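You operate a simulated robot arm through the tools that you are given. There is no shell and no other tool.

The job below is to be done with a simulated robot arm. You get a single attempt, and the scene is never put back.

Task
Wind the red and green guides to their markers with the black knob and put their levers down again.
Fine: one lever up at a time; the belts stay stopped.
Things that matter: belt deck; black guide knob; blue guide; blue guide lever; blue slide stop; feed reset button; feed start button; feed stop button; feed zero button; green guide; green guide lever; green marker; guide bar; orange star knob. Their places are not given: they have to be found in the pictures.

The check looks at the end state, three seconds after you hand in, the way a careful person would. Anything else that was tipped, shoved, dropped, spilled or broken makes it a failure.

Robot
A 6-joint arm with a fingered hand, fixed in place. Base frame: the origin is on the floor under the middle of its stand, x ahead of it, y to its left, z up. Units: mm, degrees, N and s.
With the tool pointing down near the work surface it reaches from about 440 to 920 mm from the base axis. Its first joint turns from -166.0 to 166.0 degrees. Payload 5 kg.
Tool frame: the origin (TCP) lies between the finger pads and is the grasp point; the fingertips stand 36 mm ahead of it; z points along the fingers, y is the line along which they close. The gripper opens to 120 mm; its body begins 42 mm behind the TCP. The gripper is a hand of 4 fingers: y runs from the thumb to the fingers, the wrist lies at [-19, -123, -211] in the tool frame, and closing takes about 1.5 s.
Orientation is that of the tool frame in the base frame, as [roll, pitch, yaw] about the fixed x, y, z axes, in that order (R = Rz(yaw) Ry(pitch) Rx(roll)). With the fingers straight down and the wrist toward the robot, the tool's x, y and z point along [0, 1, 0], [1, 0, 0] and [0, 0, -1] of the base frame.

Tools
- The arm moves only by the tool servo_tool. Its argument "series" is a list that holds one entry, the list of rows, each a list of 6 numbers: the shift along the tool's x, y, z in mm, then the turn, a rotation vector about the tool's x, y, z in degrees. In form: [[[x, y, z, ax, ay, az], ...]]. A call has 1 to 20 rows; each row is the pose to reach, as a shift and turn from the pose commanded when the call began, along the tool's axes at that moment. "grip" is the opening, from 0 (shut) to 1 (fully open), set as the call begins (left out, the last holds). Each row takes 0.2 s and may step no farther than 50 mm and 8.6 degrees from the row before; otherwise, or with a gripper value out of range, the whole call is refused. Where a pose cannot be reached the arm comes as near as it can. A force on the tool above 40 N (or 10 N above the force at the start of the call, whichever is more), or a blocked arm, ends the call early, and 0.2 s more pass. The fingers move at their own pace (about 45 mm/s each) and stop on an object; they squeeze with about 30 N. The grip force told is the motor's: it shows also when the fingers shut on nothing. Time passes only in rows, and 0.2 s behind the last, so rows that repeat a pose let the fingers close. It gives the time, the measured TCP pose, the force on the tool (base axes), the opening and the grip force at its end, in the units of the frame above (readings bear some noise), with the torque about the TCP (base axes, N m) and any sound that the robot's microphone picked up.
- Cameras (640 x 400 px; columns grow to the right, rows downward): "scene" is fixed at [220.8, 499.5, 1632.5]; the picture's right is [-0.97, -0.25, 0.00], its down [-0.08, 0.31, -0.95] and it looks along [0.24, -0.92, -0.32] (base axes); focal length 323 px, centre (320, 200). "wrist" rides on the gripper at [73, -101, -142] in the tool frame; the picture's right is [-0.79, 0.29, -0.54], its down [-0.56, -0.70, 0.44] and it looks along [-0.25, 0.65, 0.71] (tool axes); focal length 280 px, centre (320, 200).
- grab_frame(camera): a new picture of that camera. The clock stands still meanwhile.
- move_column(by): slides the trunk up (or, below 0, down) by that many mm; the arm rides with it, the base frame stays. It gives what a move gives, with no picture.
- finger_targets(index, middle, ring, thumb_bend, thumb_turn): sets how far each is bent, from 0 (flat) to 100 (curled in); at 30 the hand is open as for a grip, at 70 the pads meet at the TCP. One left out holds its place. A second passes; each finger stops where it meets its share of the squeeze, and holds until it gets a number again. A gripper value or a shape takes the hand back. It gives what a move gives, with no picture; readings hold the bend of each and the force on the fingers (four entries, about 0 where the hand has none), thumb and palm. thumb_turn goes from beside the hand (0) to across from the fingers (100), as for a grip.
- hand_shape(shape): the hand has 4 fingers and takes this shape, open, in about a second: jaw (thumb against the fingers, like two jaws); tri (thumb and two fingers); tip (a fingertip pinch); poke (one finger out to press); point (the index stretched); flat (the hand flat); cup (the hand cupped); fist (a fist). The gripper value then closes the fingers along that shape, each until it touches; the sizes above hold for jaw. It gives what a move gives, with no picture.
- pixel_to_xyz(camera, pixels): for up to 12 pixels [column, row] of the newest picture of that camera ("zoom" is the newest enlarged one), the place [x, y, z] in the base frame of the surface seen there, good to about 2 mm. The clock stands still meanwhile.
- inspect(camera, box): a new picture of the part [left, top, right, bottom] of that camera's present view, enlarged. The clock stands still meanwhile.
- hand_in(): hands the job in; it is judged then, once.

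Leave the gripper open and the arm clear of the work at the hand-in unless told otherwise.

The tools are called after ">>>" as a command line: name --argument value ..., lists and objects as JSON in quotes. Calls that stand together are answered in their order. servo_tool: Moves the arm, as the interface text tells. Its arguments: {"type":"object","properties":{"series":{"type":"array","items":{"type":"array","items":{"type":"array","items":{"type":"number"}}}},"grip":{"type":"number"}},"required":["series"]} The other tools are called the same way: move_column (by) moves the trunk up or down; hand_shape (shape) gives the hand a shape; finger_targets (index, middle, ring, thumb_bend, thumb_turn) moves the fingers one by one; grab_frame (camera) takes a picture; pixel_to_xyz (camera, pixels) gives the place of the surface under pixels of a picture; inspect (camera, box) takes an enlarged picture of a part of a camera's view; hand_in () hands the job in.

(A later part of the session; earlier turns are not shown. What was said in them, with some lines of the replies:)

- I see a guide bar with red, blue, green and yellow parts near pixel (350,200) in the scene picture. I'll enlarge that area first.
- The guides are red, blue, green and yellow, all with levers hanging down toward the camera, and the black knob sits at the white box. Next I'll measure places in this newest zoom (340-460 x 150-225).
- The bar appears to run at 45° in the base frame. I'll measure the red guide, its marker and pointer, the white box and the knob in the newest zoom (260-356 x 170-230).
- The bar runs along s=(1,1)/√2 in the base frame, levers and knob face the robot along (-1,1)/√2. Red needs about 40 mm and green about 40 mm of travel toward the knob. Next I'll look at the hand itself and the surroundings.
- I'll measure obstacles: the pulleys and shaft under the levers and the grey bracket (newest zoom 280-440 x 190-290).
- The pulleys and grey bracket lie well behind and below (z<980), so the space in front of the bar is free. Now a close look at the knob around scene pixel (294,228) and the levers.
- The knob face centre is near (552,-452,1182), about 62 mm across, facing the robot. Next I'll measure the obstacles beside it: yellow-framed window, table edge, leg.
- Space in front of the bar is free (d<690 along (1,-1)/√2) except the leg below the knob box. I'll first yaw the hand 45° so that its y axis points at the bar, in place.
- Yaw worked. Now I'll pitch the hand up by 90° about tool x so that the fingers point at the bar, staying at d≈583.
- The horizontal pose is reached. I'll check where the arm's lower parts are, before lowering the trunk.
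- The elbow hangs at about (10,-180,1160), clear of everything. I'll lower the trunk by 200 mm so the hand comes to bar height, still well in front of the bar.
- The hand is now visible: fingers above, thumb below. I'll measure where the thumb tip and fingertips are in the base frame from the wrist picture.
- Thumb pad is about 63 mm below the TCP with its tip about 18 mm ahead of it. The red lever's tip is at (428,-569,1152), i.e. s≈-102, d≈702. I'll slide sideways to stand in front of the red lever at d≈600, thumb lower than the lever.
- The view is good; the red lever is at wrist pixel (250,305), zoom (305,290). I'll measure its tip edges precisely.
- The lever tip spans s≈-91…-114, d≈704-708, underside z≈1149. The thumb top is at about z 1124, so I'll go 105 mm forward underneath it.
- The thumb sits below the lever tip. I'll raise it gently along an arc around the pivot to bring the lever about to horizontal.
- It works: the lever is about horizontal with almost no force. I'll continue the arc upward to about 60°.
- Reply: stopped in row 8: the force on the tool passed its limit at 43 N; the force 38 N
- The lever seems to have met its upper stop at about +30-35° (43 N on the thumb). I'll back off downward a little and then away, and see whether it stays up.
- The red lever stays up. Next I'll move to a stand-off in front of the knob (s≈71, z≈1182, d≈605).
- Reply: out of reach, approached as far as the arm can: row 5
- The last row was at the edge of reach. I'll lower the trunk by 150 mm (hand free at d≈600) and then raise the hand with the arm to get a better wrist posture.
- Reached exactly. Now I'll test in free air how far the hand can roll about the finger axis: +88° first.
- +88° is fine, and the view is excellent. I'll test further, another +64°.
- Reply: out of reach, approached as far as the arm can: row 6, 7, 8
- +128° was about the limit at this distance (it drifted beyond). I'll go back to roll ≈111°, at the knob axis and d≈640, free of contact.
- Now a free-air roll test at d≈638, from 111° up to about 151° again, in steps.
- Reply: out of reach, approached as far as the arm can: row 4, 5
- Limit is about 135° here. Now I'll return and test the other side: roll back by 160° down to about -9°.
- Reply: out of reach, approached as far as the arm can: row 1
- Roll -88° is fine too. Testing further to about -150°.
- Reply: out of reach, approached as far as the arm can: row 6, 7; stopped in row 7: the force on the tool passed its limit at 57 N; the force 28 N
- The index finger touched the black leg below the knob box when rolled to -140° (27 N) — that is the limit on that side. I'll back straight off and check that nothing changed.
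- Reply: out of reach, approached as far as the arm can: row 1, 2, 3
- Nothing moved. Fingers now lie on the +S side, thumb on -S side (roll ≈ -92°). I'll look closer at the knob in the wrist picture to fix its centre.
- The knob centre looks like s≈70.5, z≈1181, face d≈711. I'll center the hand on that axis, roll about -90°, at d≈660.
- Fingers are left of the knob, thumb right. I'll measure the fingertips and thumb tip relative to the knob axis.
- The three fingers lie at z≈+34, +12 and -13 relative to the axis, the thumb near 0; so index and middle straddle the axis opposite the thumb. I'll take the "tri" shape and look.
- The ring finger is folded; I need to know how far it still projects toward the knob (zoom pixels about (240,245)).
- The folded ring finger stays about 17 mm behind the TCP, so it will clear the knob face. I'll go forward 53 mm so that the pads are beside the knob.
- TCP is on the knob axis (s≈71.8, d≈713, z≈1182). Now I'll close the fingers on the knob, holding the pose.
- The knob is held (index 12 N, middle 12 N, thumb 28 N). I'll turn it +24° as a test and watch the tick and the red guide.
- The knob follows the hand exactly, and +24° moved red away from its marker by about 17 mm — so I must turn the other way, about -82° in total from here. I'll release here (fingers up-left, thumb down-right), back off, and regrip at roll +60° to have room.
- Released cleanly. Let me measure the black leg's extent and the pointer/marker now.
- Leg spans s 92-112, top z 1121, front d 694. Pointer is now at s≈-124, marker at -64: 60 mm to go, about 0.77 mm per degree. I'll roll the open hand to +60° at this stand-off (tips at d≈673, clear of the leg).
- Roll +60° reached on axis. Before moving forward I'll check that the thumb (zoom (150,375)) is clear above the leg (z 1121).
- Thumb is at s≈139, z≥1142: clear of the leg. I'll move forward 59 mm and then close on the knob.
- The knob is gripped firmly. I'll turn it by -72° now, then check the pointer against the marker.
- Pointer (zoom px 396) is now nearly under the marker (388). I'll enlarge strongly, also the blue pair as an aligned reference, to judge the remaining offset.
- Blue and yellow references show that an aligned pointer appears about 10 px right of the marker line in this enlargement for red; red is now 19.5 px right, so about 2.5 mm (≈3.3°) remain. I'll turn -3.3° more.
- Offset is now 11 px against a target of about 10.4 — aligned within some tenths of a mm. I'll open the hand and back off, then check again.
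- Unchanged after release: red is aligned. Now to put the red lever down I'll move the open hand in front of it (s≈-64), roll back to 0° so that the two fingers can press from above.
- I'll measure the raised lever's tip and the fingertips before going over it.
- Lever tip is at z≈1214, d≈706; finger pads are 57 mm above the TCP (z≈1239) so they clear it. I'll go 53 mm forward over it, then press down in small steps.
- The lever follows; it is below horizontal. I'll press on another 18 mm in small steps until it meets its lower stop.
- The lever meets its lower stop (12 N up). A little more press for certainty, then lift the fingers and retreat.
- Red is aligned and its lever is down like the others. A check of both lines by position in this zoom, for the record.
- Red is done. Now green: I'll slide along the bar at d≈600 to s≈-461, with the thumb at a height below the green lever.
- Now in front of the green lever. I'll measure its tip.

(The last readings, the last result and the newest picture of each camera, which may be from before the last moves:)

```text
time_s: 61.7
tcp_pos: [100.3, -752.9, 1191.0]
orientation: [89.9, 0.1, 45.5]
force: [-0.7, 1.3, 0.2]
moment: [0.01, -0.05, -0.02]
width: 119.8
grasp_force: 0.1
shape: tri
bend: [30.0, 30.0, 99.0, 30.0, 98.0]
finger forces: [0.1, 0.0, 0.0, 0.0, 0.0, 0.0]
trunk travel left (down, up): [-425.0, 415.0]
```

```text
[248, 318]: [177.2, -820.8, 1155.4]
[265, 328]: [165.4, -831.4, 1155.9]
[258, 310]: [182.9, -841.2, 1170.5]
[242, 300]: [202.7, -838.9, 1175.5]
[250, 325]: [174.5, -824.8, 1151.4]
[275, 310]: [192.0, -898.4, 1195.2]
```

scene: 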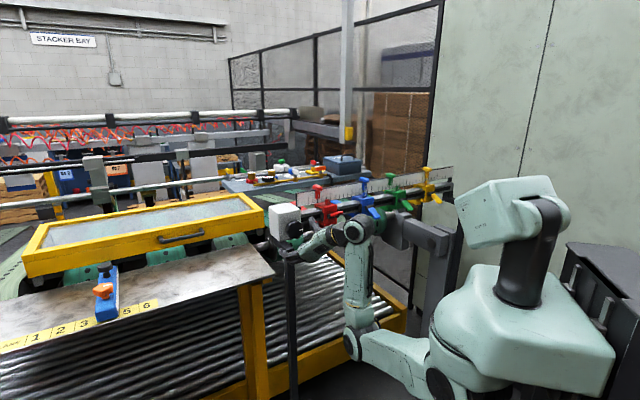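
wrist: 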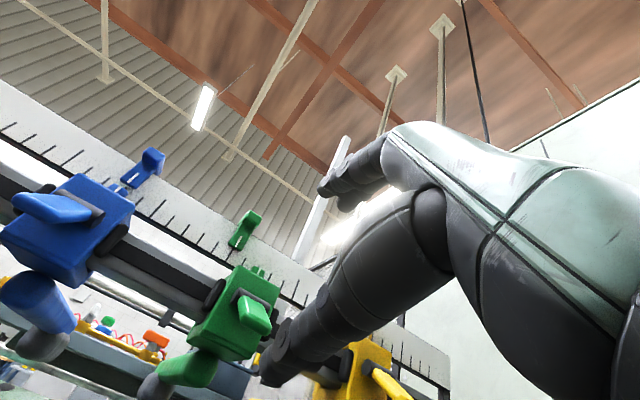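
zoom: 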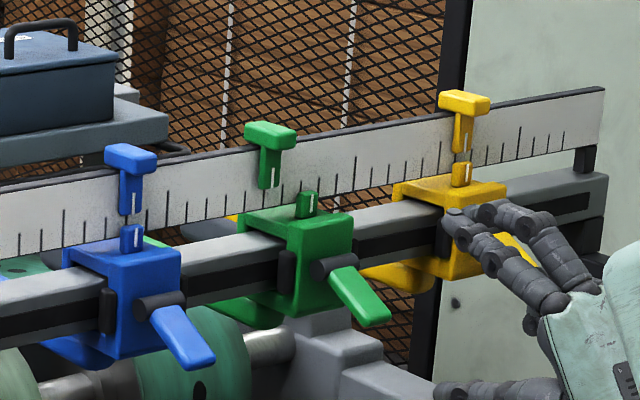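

The green lever's centre is s≈-461.5, tip at d≈705. I'll go 96 mm forward underneath it, then lift along the same arc as before.

>>> servo_tool --series '[[[0, -2, 35, 0, 0, 0], [0, -2, 70, 0, 0, 0], [0, -2, 96, 0, 0, 0], [0, -2, 96, 0, 0, 0], [0, 12, 96, 0, 0, 0], [0, 22, 96, 0, 0, 0], [0, 30, 94, 0, 0, 0], [0, 38, 91, 0, 0, 0], [0, 46, 89, 0, 0, 0], [0, 53, 87, 0, 0, 0]]]'

>>> inspect --camera "scene" --box '[340, 150, 460, 225]'

>>> grab_frame --camera "wrist"

```text
time_s: 63.9
tcp_pos: [164.2, -812.5, 1244.1]
orientation: [89.8, 0.0, 45.4]
force: [0.1, 0.6, 0.4]
moment: [-0.02, 0.0, -0.02]
width: 120.2
grasp_force: 0.1
shape: tri
bend: [30.0, 30.0, 99.0, 30.0, 98.0]
finger forces: [0.1, 0.1, 0.0, 0.0, 0.2, 0.0]
trunk travel left (down, up): [-425.0, 415.0]
```

```text
5.33 times, centred on (400, 188) of scene
```

zoom: 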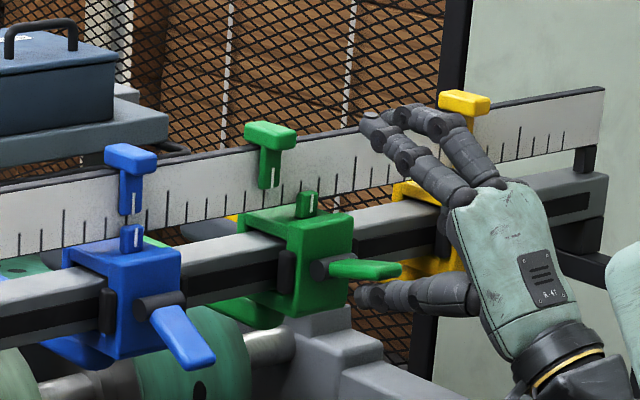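

```text
taken
```

wrist: 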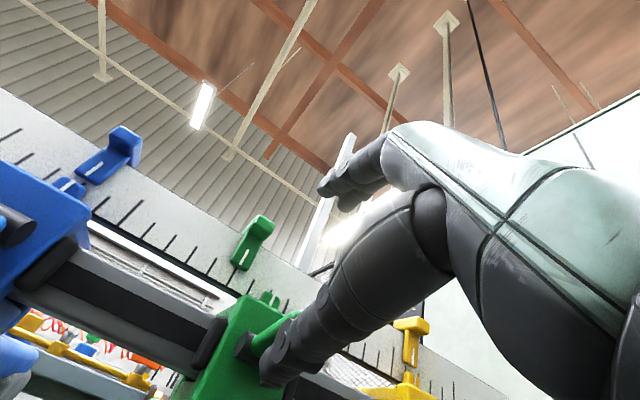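

The green lever is about horizontal. I'll continue to its upper stop in small steps.

>>> servo_tool --series '[[[0, 7, 0, 0, 0, 0], [0, 13, 0, 0, 0, 0], [0, 19, 1, 0, 0, 0], [0, 25, 3, 0, 0, 0], [0, 29, 5, 0, 0, 0], [0, 33, 7, 0, 0, 0], [0, 36, 9, 0, 0, 0]]]'

>>> inspect --camera "scene" --box '[340, 150, 460, 225]'

```text
time_s: 65.5
tcp_pos: [167.9, -819.9, 1279.2]
orientation: [90.0, 0.0, 45.2]
force: [-8.0, 10.1, -11.1]
moment: [0.87, 0.72, 0.09]
width: 119.9
grasp_force: 0.0
shape: tri
bend: [30.0, 30.0, 99.0, 18.0, 96.0]
finger forces: [0.1, 0.0, 0.1, 0.0, 16.4, 0.0]
trunk travel left (down, up): [-425.0, 415.0]
```

```text
5.33 times, centred on (400, 188) of scene
```

zoom: 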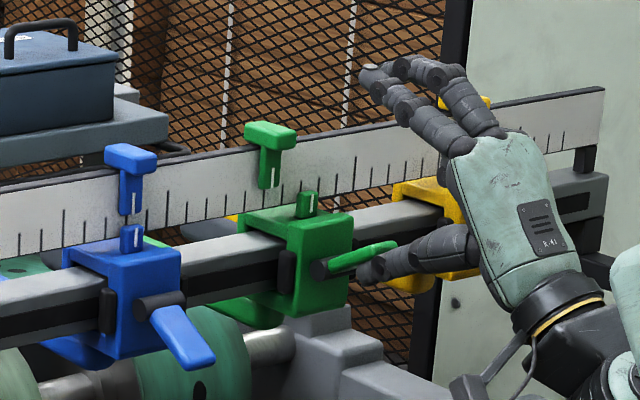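

The green lever is at its upper stop (16 N). I'll back off down and away.

>>> servo_tool --series '[[[0, -6, -3, 0, 0, 0], [0, -12, -8, 0, 0, 0], [0, -16, -30, 0, 0, 0], [0, -16, -70, 0, 0, 0], [0, -16, -100, 0, 0, 0]]]'

>>> inspect --camera "scene" --box '[340, 150, 460, 225]'

>>> inspect --camera "scene" --box '[260, 150, 420, 250]'

```text
time_s: 66.7
tcp_pos: [99.8, -746.2, 1264.5]
orientation: [89.8, 0.0, 45.4]
force: [0.3, -0.1, 0.9]
moment: [0.0, 0.01, 0.0]
width: 119.8
grasp_force: 0.0
shape: tri
bend: [30.0, 30.0, 99.0, 30.0, 97.0]
finger forces: [0.0, 0.0, 0.1, 0.0, 0.0, 0.0]
trunk travel left (down, up): [-425.0, 415.0]
```

```text
5.33 times, centred on (400, 188) of scene
```

zoom: 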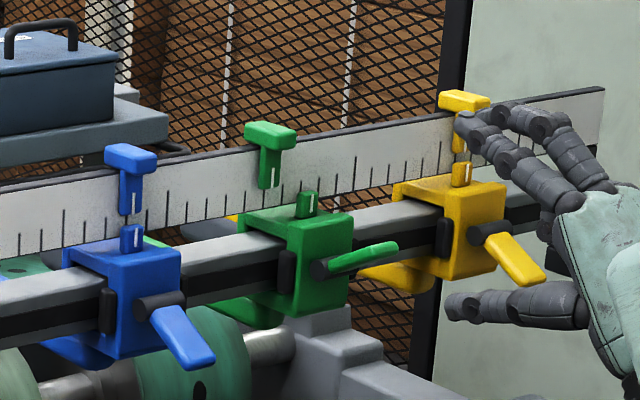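

```text
4.00 times, centred on (340, 200) of scene
```

zoom: 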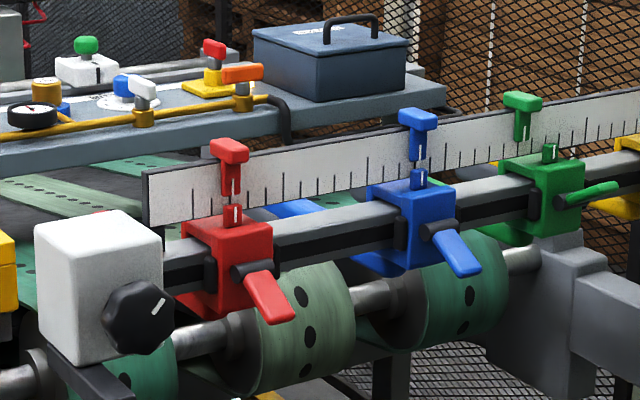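

Green lever stays up, all others are down. Now back to the knob: slide to s≈71, z≈1181, rolling to -15° (last time's release posture, clear of the leg).

>>> servo_tool --series '[[[44, 0, 0, 0, 0, 0], [88, 0, 0, 0, 0, 0], [132, 0, 0, 0, 0, 0], [176, 0, 0, 0, 0, 0], [220, 0, 0, 0, 0, 0], [264, 0, 0, 0, 0, 0], [308, 0, 0, 0, 0, 0], [352, 0, 0, 0, 0, 0], [396, -20, 5, 0, 0, 0], [440, -40, 10, 0, 0, -3], [484, -60, 20, 0, 0, -7], [528, -83, 30, 0, 0, -11], [528, -83, 40, 0, 0, -15], [528, -83, 40, 0, 0, -15]]]'

>>> grab_frame --camera "wrist"

>>> inspect --camera "scene" --box '[260, 190, 356, 250]'

```text
refused: row 12 steps farther than a row can; nothing moved
```

```text
taken
```

wrist: 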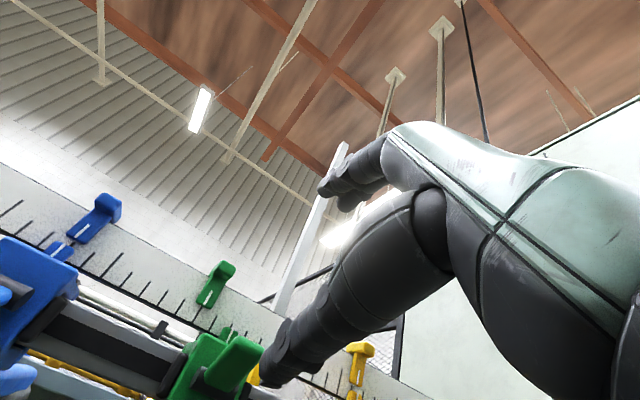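

```text
6.67 times, centred on (308, 220) of scene
```

zoom: 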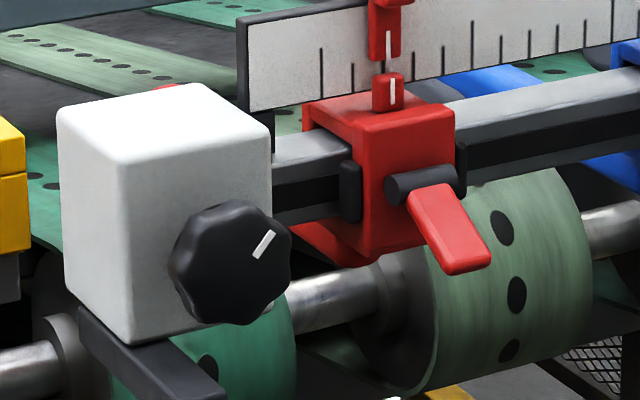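

The call was refused because row 12 was a hair over 50 mm; nothing moved. I'll repeat it with smaller steps.

>>> servo_tool --series '[[[44, 0, 0, 0, 0, 0], [88, 0, 0, 0, 0, 0], [132, 0, 0, 0, 0, 0], [176, 0, 0, 0, 0, 0], [220, 0, 0, 0, 0, 0], [264, 0, 0, 0, 0, 0], [308, 0, 0, 0, 0, 0], [352, 0, 0, 0, 0, 0], [392, -15, 5, 0, 0, 0], [430, -30, 10, 0, 0, -3], [465, -45, 15, 0, 0, -6], [497, -60, 25, 0, 0, -10], [528, -75, 35, 0, 0, -13], [528, -83, 40, 0, 0, -15], [528, -83, 40, 0, 0, -15]]]'

>>> grab_frame --camera "wrist"

>>> inspect --camera "scene" --box '[260, 190, 356, 250]'

```text
time_s: 69.9
tcp_pos: [497.9, -401.2, 1180.0]
orientation: [89.8, 15.1, 45.1]
force: [-0.2, -0.2, -0.6]
moment: [0.0, 0.0, -0.01]
width: 120.0
grasp_force: 0.0
shape: tri
bend: [30.0, 30.0, 99.0, 30.0, 98.0]
finger forces: [0.1, 0.1, 0.1, 0.1, 0.0, 0.0]
trunk travel left (down, up): [-425.0, 415.0]
```

```text
taken
```

wrist: 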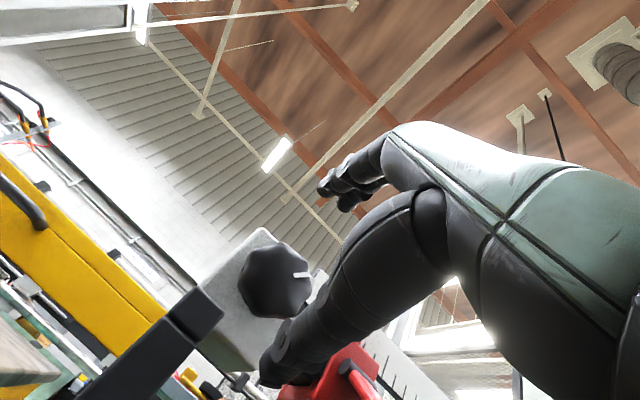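

```text
6.67 times, centred on (308, 220) of scene
```

zoom: 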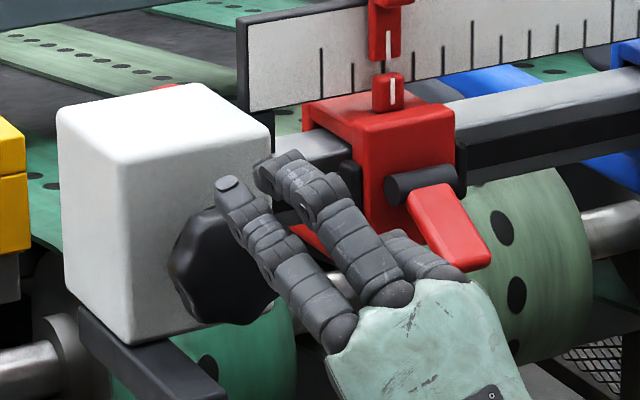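

On axis within 3 mm. I'll correct by 2 mm, move forward 77 mm around the knob.

>>> servo_tool --series '[[[1, 1, 20, 0, 0, 0], [2.1, 2.1, 40, 0, 0, 0], [2.1, 2.1, 60, 0, 0, 0], [2.1, 2.1, 77, 0, 0, 0], [2.1, 2.1, 77, 0, 0, 0]]]'

>>> servo_tool --series '[[[0, 0, 0, 0, 0, 0], [0, 0, 0, 0, 0, 0], [0, 0, 0, 0, 0, 0], [0, 0, 0, 0, 0, 0], [0, 0, 0, 0, 0, 0], [0, 0, 0, 0, 0, 0], [0, 0, 0, 0, 0, 0], [0, 0, 0, 0, 0, 0]]]' --grip 0

>>> inspect --camera "scene" --box '[260, 190, 356, 250]'

>>> inspect --camera "scene" --box '[378, 168, 418, 193]'

```text
time_s: 71.1
tcp_pos: [554.2, -452.9, 1180.6]
orientation: [89.8, 15.0, 45.4]
force: [-1.1, 1.1, 0.8]
moment: [0.02, -0.01, -0.05]
width: 120.1
grasp_force: 0.0
shape: tri
bend: [30.0, 30.0, 99.0, 30.0, 98.0]
finger forces: [0.1, 0.0, 0.0, 0.0, 0.0, 0.0]
trunk travel left (down, up): [-425.0, 415.0]
```

```text
time_s: 72.9
tcp_pos: [556.0, -453.7, 1179.4]
orientation: [90.0, 14.9, 45.3]
force: [3.3, -6.4, -0.4]
moment: [0.09, 0.07, 0.0]
width: 50.4
grasp_force: 30.3
shape: tri
bend: [74.0, 51.0, 100.0, 72.0, 100.0]
finger forces: [12.5, 11.9, 0.0, 0.0, 27.1, 0.1]
trunk travel left (down, up): [-425.0, 415.0]
```

```text
6.67 times, centred on (308, 220) of scene
```

zoom: 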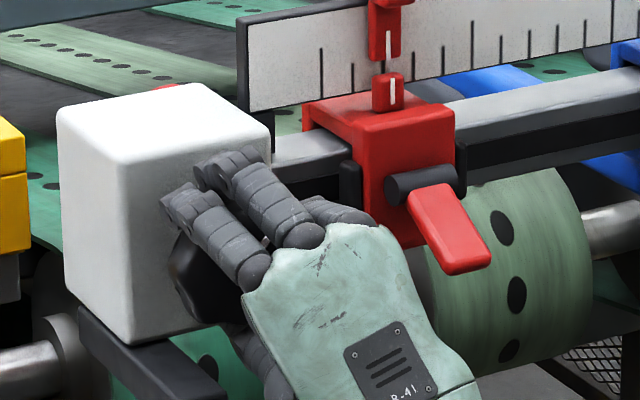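

```text
16.00 times, centred on (398, 180) of scene
```

zoom: 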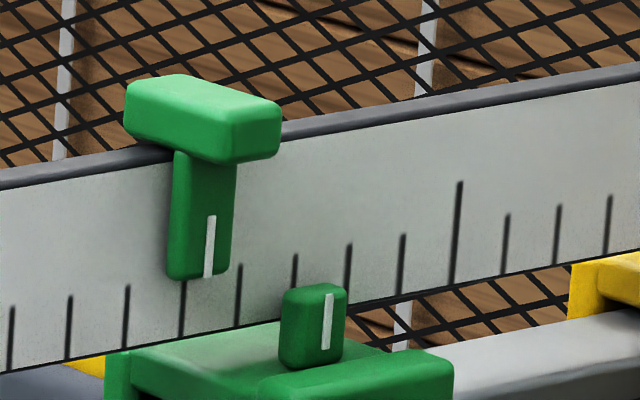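

The knob is held, roll -15°. The green pointer is at zoom px 327, marker line at 209, aligned position about 216: ~40 mm to go, about -53°. I'll turn -50° first.

>>> servo_tool --series '[[[0, 0, 0, 0, 0, -5], [0, 0, 0, 0, 0, -10], [0, 0, 0, 0, 0, -15], [0, 0, 0, 0, 0, -20], [0, 0, 0, 0, 0, -25], [0, 0, 0, 0, 0, -30], [0, 0, 0, 0, 0, -35], [0, 0, 0, 0, 0, -40], [0, 0, 0, 0, 0, -45], [0, 0, 0, 0, 0, -50], [0, 0, 0, 0, 0, -50]]]'

>>> inspect --camera "scene" --box '[378, 168, 418, 193]'

>>> inspect --camera "scene" --box '[260, 150, 420, 250]'

```text
time_s: 75.3
tcp_pos: [554.9, -454.5, 1180.2]
orientation: [90.0, 65.1, 45.4]
force: [3.7, -6.1, -7.5]
moment: [0.24, 0.23, -0.3]
width: 50.2
grasp_force: 30.1
shape: tri
bend: [74.0, 52.0, 100.0, 72.0, 100.0]
finger forces: [13.8, 12.2, 0.0, 0.0, 28.9, 0.1]
trunk travel left (down, up): [-425.0, 415.0]
```

```text
16.00 times, centred on (398, 180) of scene
```

zoom: 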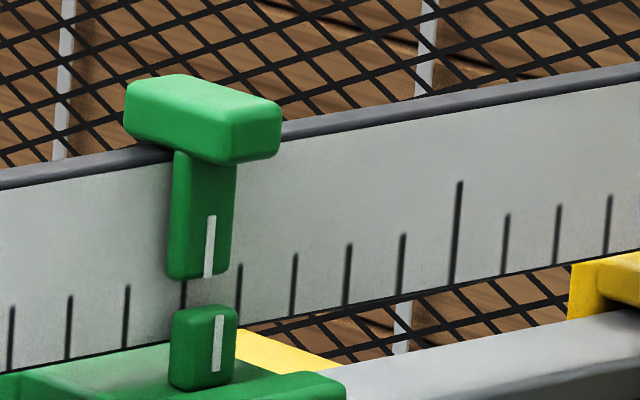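

```text
4.00 times, centred on (340, 200) of scene
```

zoom: 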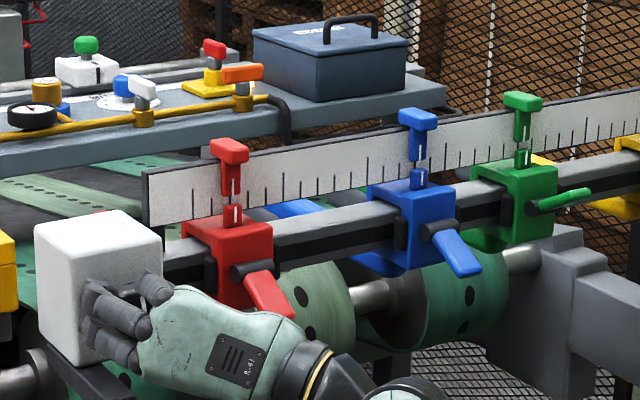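

Pointer is 15.1 px right of the extended marker line; aligned would be about 12.5 px: about 0.9 mm left. I'll turn -1.2° more.

>>> servo_tool --series '[[[0, 0, 0, 0, 0, -0.6], [0, 0, 0, 0, 0, -1.2], [0, 0, 0, 0, 0, -1.2], [0, 0, 0, 0, 0, -1.2]]]'

>>> inspect --camera "scene" --box '[378, 168, 418, 193]'

>>> inspect --camera "scene" --box '[384, 178, 400, 194]'

>>> inspect --camera "scene" --box '[357, 184, 373, 200]'

>>> inspect --camera "scene" --box '[419, 172, 435, 188]'

```text
time_s: 76.3
tcp_pos: [555.0, -454.7, 1181.2]
orientation: [89.9, 66.3, 45.2]
force: [-0.7, -3.8, -10.8]
moment: [0.31, 0.25, -0.35]
width: 50.5
grasp_force: 29.8
shape: tri
bend: [74.0, 52.0, 100.0, 72.0, 99.0]
finger forces: [12.8, 11.0, 0.0, 0.0, 29.5, 0.1]
trunk travel left (down, up): [-425.0, 415.0]
```

```text
16.00 times, centred on (398, 180) of scene
```

zoom: 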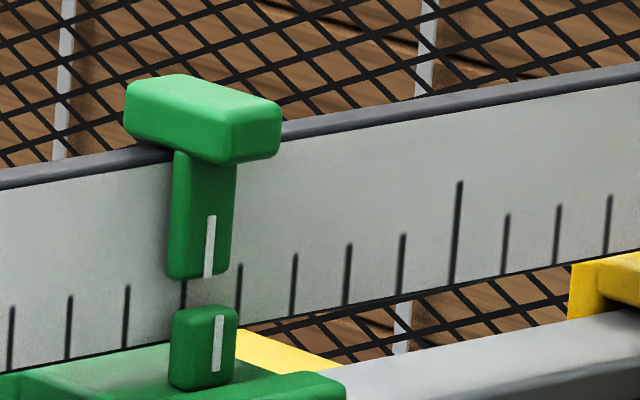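

```text
16.00 times, centred on (392, 186) of scene
```

zoom: 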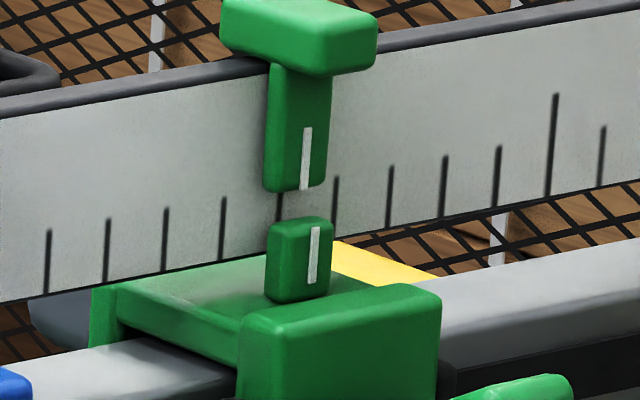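

```text
16.00 times, centred on (365, 192) of scene
```

zoom: 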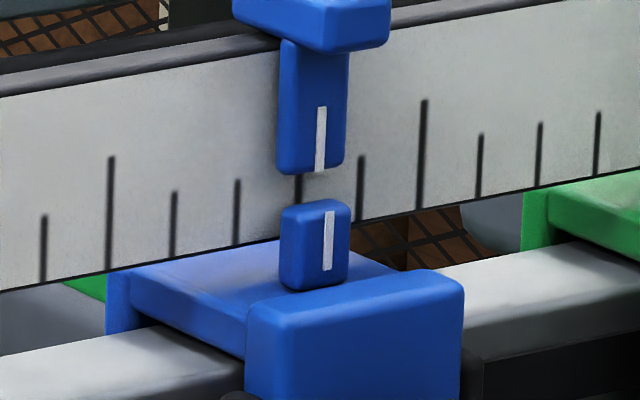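

```text
16.00 times, centred on (427, 180) of scene
```

zoom: 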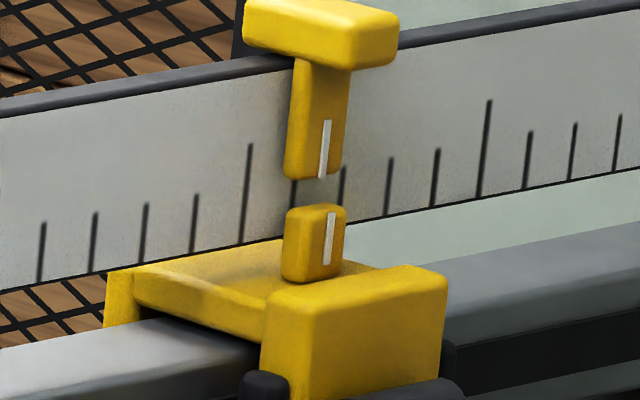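

Red's offset matches the references well. Green did not move with that small turn (finger compliance), and compared with blue (+8 px) and yellow (+4 px) it is still about 0.7 mm short. I'll turn -1.2° more.

>>> servo_tool --series '[[[0, 0, 0, 0, 0, -0.6], [0, 0, 0, 0, 0, -1.2], [0, 0, 0, 0, 0, -1.2], [0, 0, 0, 0, 0, -1.2]]]'

>>> inspect --camera "scene" --box '[384, 178, 400, 194]'

>>> grab_frame --camera "wrist"

```text
time_s: 77.3
tcp_pos: [555.0, -456.3, 1180.5]
orientation: [90.1, 67.4, 45.5]
force: [3.2, -7.0, -8.1]
moment: [0.26, 0.2, -0.4]
width: 50.4
grasp_force: 30.2
shape: tri
bend: [74.0, 52.0, 100.0, 72.0, 99.0]
finger forces: [13.7, 12.8, 0.1, 0.0, 29.1, 0.0]
trunk travel left (down, up): [-425.0, 415.0]
```

```text
16.00 times, centred on (392, 186) of scene
```

zoom: 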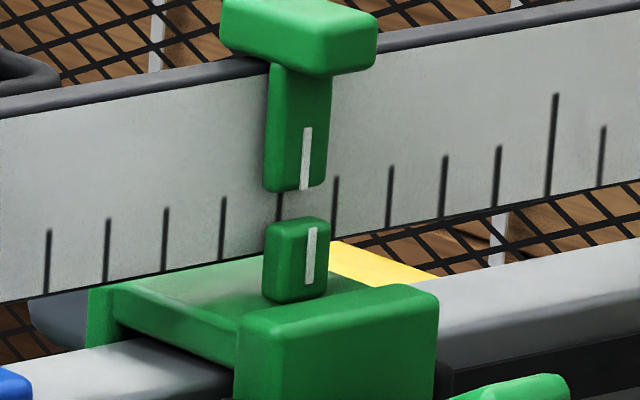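

```text
taken
```

wrist: 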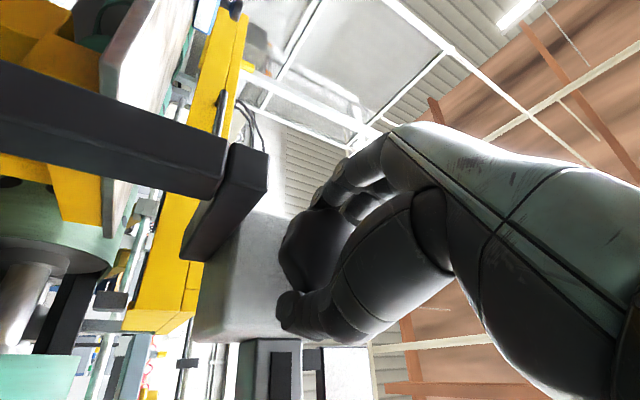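

The pointer is now +5 px against an expected +6: aligned within about 0.3 mm. I'll release, back off and check again.

>>> servo_tool --series '[[[0, 0, 0, 0, 0, 0], [0, 0, 0, 0, 0, 0], [0, 0, 0, 0, 0, 0], [0, 0, 0, 0, 0, 0], [0, 0, 0, 0, 0, 0], [0, 0, 0, 0, 0, 0], [0, 0, 0, 0, 0, 0], [0, 0, -20, 0, 0, 0], [0, 0, -45, 0, 0, 0], [0, 0, -75, 0, 0, 0], [0, 0, -100, 0, 0, 0]]]' --grip 1

>>> inspect --camera "scene" --box '[384, 178, 400, 194]'

>>> inspect --camera "scene" --box '[260, 150, 420, 250]'

```text
time_s: 79.7
tcp_pos: [482.3, -382.3, 1181.1]
orientation: [89.7, 67.4, 45.0]
force: [0.2, -0.3, -0.3]
moment: [-0.01, 0.0, -0.04]
width: 119.5
grasp_force: 0.1
shape: tri
bend: [30.0, 30.0, 99.0, 30.0, 98.0]
finger forces: [0.0, 0.1, 0.1, 0.0, 0.0, 0.1]
trunk travel left (down, up): [-425.0, 415.0]
```

```text
16.00 times, centred on (392, 186) of scene
```

zoom: 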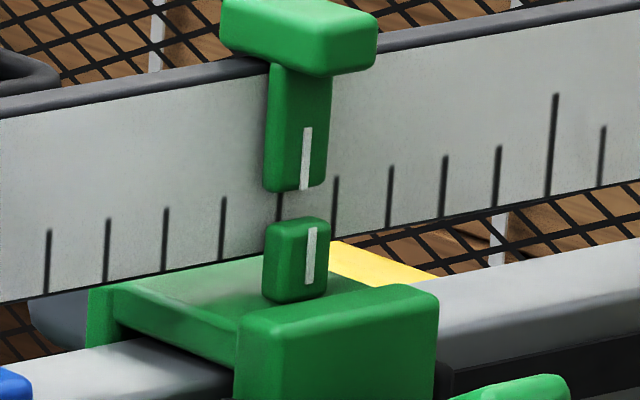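

```text
4.00 times, centred on (340, 200) of scene
```

zoom: 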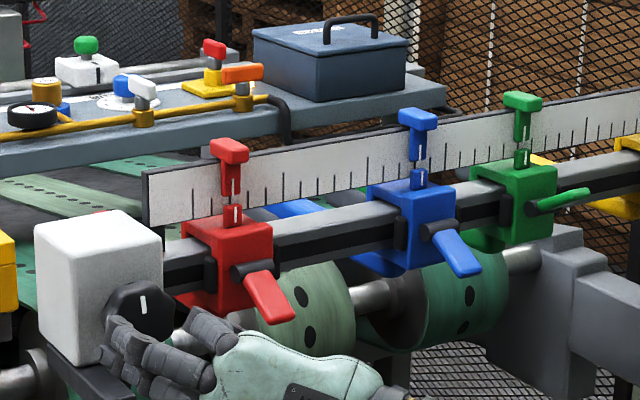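

Unchanged after release. Now I'll slide to the green lever (s≈-424) while rolling back to 0°, keeping d≈600.

>>> servo_tool --series '[[[-17.25, -41.5, -1, 0, 0, 6.13], [-34.5, -83, -2, 0, 0, 12.26], [-51.75, -124.5, -3, 0, 0, 18.39], [-69, -166, -4, 0, 0, 24.52], [-86.25, -207.5, -5, 0, 0, 30.65], [-103.5, -249, -6, 0, 0, 36.78], [-120.75, -290.5, -7, 0, 0, 42.9], [-138, -332, -8, 0, 0, 49], [-155.25, -373.5, -9, 0, 0, 55.2], [-172.5, -415, -10, 0, 0, 61.3], [-189.8, -456.5, -11, 0, 0, 67.4], [-189.8, -456.5, -11, 0, 0, 67.4]]]'

>>> inspect --camera "scene" --box '[340, 150, 460, 225]'

>>> grab_frame --camera "wrist"

```text
time_s: 82.3
tcp_pos: [126.7, -725.0, 1182.1]
orientation: [89.9, 0.0, 45.4]
force: [-0.6, 0.2, 0.0]
moment: [0.03, 0.01, -0.02]
width: 119.7
grasp_force: 0.0
shape: tri
bend: [30.0, 30.0, 99.0, 30.0, 98.0]
finger forces: [0.1, 0.0, 0.0, 0.0, 0.1, 0.0]
trunk travel left (down, up): [-425.0, 415.0]
```

```text
5.33 times, centred on (400, 188) of scene
```

zoom: 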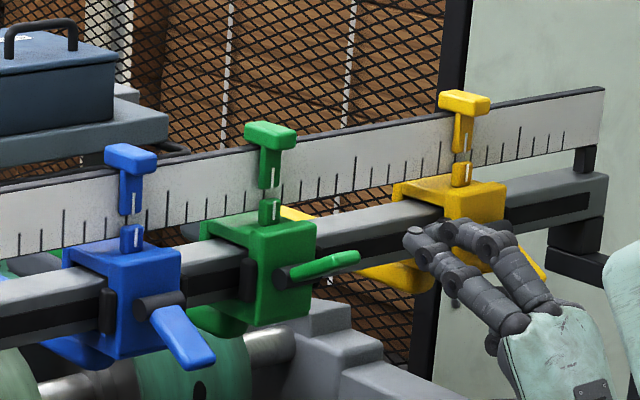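

```text
taken
```

wrist: 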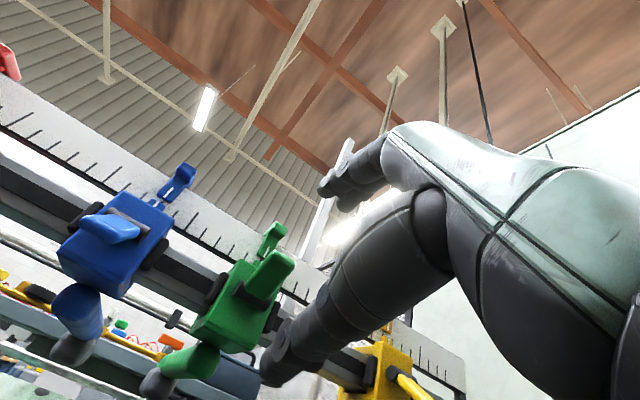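

>>> pixel_to_xyz --camera "zoom" --pixels '[[350, 258], [335, 265], [355, 262], [320, 268], [300, 272], [410, 232], [405, 240], [445, 225]]'

>>> pixel_to_xyz --camera "wrist" --pixels '[[275, 265], [288, 262], [265, 275], [280, 255], [255, 290], [325, 190], [345, 208]]'

```text
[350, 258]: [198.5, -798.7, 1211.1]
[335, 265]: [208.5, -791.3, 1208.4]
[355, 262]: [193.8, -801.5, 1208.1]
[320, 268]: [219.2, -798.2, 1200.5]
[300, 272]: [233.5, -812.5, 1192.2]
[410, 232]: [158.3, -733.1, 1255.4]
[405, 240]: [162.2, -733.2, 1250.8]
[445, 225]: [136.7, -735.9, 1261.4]
```

```text
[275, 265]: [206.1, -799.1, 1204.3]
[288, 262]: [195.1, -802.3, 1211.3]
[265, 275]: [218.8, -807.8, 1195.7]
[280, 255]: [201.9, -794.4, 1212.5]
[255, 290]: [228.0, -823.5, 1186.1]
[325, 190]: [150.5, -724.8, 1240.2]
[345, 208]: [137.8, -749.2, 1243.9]
```

Lever tip centre s≈-420, z≈1212; the finger pair is centred at s≈-419, pads at z≈1240. I'll go 92 mm forward above it and press down as before.

>>> servo_tool --series '[[[0, 0, 35, 0, 0, 0], [0, 0, 70, 0, 0, 0], [0, 0, 92, 0, 0, 0], [0, -10, 92, 0, 0, 0], [0, -20, 92, 0, 0, 0], [0, -30, 91, 0, 0, 0], [0, -40, 89, 0, 0, 0], [0, -50, 88, 0, 0, 0], [0, -60, 89, 0, 0, 0], [0, -68, 90, 0, 0, 0], [0, -74, 90, 0, 0, 0], [0, -80, 91, 0, 0, 0], [0, -84, 91, 0, 0, 0], [0, -88, 91, 0, 0, 0]]]'

>>> inspect --camera "scene" --box '[340, 150, 460, 225]'

```text
time_s: 85.3
tcp_pos: [192.5, -790.2, 1098.4]
orientation: [89.6, 0.1, 45.4]
force: [0.3, -1.7, 17.3]
moment: [-0.13, -0.29, -0.01]
width: 119.8
grasp_force: 0.0
shape: tri
bend: [26.0, 27.0, 99.0, 30.0, 98.0]
finger forces: [8.0, 5.7, 0.0, 0.0, 0.0, 0.0]
trunk travel left (down, up): [-425.0, 415.0]
```

```text
5.33 times, centred on (400, 188) of scene
```

zoom: 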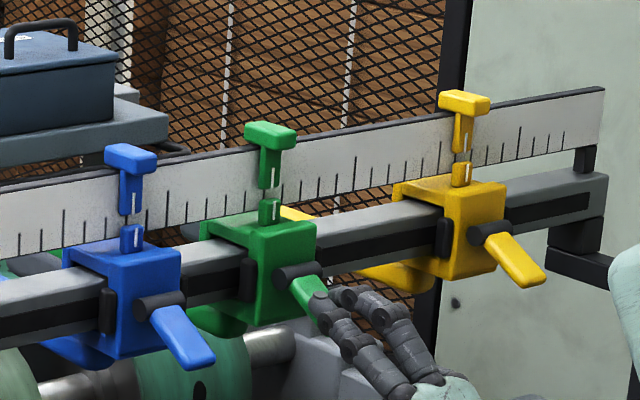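

The green lever is down on its stop (17 N). One small extra press, then I'll lift the fingers and retreat.

>>> servo_tool --series '[[[0, -2, 0, 0, 0, 0], [0, -4, 0, 0, 0, 0], [0, -4, 0, 0, 0, 0], [0, 10, 0, 0, 0, 0], [0, 20, -20, 0, 0, 0], [0, 20, -60, 0, 0, 0], [0, 20, -100, 0, 0, 0], [0, 20, -140, 0, 0, 0]]]'

>>> inspect --camera "scene" --box '[384, 178, 400, 194]'

>>> inspect --camera "scene" --box '[260, 150, 460, 275]'

>>> inspect --camera "scene" --box '[308, 186, 332, 210]'

```text
time_s: 87.1
tcp_pos: [93.4, -690.6, 1114.4]
orientation: [89.8, 0.1, 45.5]
force: [0.7, 0.1, 0.1]
moment: [0.02, -0.01, 0.0]
width: 119.8
grasp_force: 0.0
shape: tri
bend: [30.0, 30.0, 99.0, 30.0, 98.0]
finger forces: [0.0, 0.0, 0.0, 0.1, 0.1, 0.0]
trunk travel left (down, up): [-425.0, 415.0]
```

```text
16.00 times, centred on (392, 186) of scene
```

zoom: 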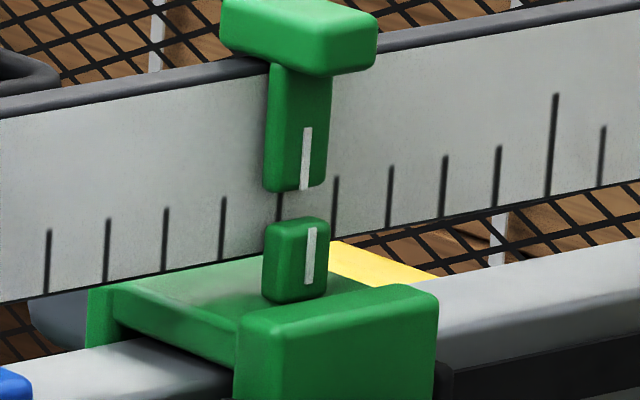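

```text
3.20 times, centred on (360, 212) of scene
```

zoom: 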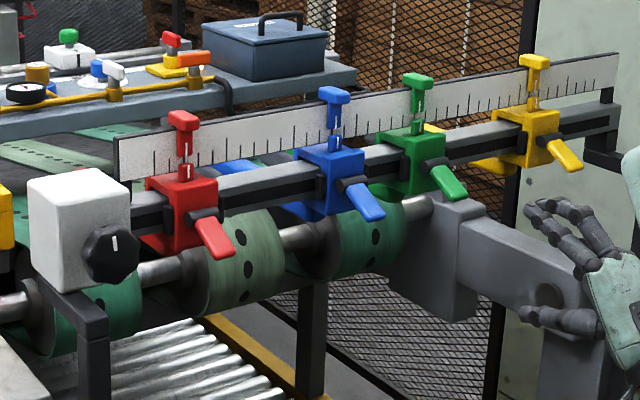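

```text
16.00 times, centred on (320, 198) of scene
```

zoom: 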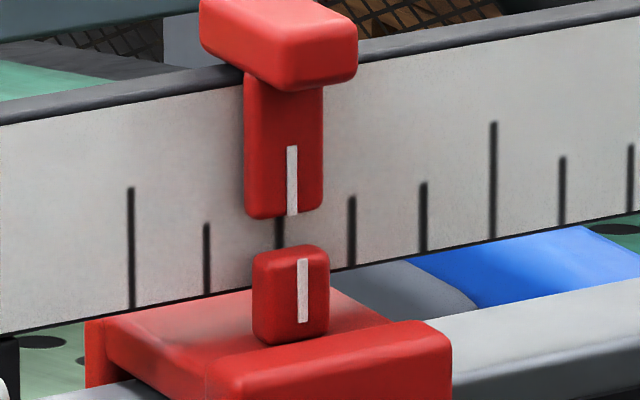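

Both pointers match their markers, and all four levers are down. I'll open the hand fully (jaw), back away a bit more, and check lever heights against the untouched ones.

>>> servo_tool --series '[[[0, 0, -30, 0, 0, 0], [0, 0, -60, 0, 0, 0]]]'

>>> hand_shape --shape "jaw"

>>> inspect --camera "scene" --box '[300, 170, 460, 270]'

>>> grab_frame --camera "scene"

```text
time_s: 87.7
tcp_pos: [48.9, -652.0, 1112.6]
orientation: [89.9, 0.0, 45.2]
force: [0.9, 0.6, -0.5]
moment: [-0.02, 0.03, 0.01]
width: 119.7
grasp_force: 0.0
shape: tri
bend: [30.0, 30.0, 99.0, 30.0, 98.0]
finger forces: [0.1, 0.0, 0.1, 0.1, 0.1, 0.1]
trunk travel left (down, up): [-425.0, 415.0]
```

```text
time_s: 88.6
tcp_pos: [49.9, -651.7, 1113.7]
orientation: [89.9, 0.0, 45.5]
force: [0.1, -0.1, 0.2]
moment: [-0.03, -0.01, -0.02]
width: 120.1
grasp_force: 0.1
shape: jaw
bend: [30.0, 30.0, 30.0, 30.0, 98.0]
finger forces: [0.0, 0.0, 0.0, 0.0, 0.0, 0.1]
trunk travel left (down, up): [-425.0, 415.0]
```

```text
4.00 times, centred on (380, 220) of scene
```

zoom: 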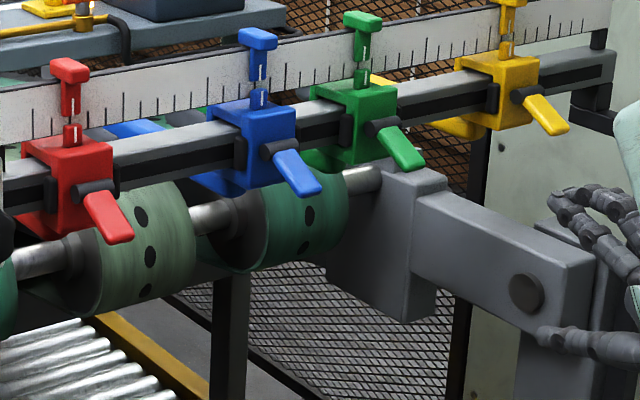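

```text
taken
```

scene: 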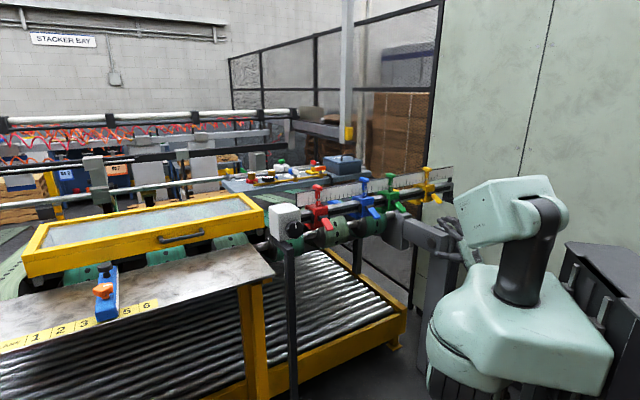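

All levers hang alike. A last numeric check of the four lever tips (zoom pixels) before handing in.

>>> pixel_to_xyz --camera "zoom" --pixels '[[122, 238], [100, 205], [310, 188], [290, 165], [413, 165], [395, 140], [556, 128], [540, 108], [72, 133], [261, 97], [364, 80], [507, 50]]'

```text
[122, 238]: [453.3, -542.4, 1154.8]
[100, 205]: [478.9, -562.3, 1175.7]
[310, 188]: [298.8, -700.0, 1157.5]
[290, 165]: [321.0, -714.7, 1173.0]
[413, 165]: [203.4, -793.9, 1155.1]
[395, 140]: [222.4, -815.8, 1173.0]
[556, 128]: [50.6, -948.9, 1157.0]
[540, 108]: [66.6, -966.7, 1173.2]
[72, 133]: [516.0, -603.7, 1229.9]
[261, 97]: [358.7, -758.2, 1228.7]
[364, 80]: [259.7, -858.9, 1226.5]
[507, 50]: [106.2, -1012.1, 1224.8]
```

The red and green lever tips sit at z≈1155, the same as blue and yellow (≈1157). Both pointers line up with their markers, the belts were not touched, and the hand is open and clear. I'm handing in.

>>> hand_in

```text
The job is handed in.
```

I wound the red and green guides to their markers with the black knob, and all four levers are down. The job is handed in; I haven't seen a verdict.

- **Alignment:** using the blue and yellow guides, which looked to be on their markers already, as a reference, red is within about 0.2 mm of its marker and green within about 0.3 mm. Both stayed put after I let go of the knob and put the levers down.
- **Levers:** only one lever was up at a time, first red, then green. Their tips now sit at the same height as the untouched blue and yellow ones.
- **Belts:** I did not touch the feed buttons.
- **Contact on the way:** while I was testing the wrist's range, the index finger pressed against the black leg under the knob box. The force peaked at 57 N. I backed straight off, and nothing had visibly moved.
- **Knob direction:** my first test turn moved red about 18 mm away from its marker. I then turned the other way and brought it in.

The hand is open and well back from the bar.
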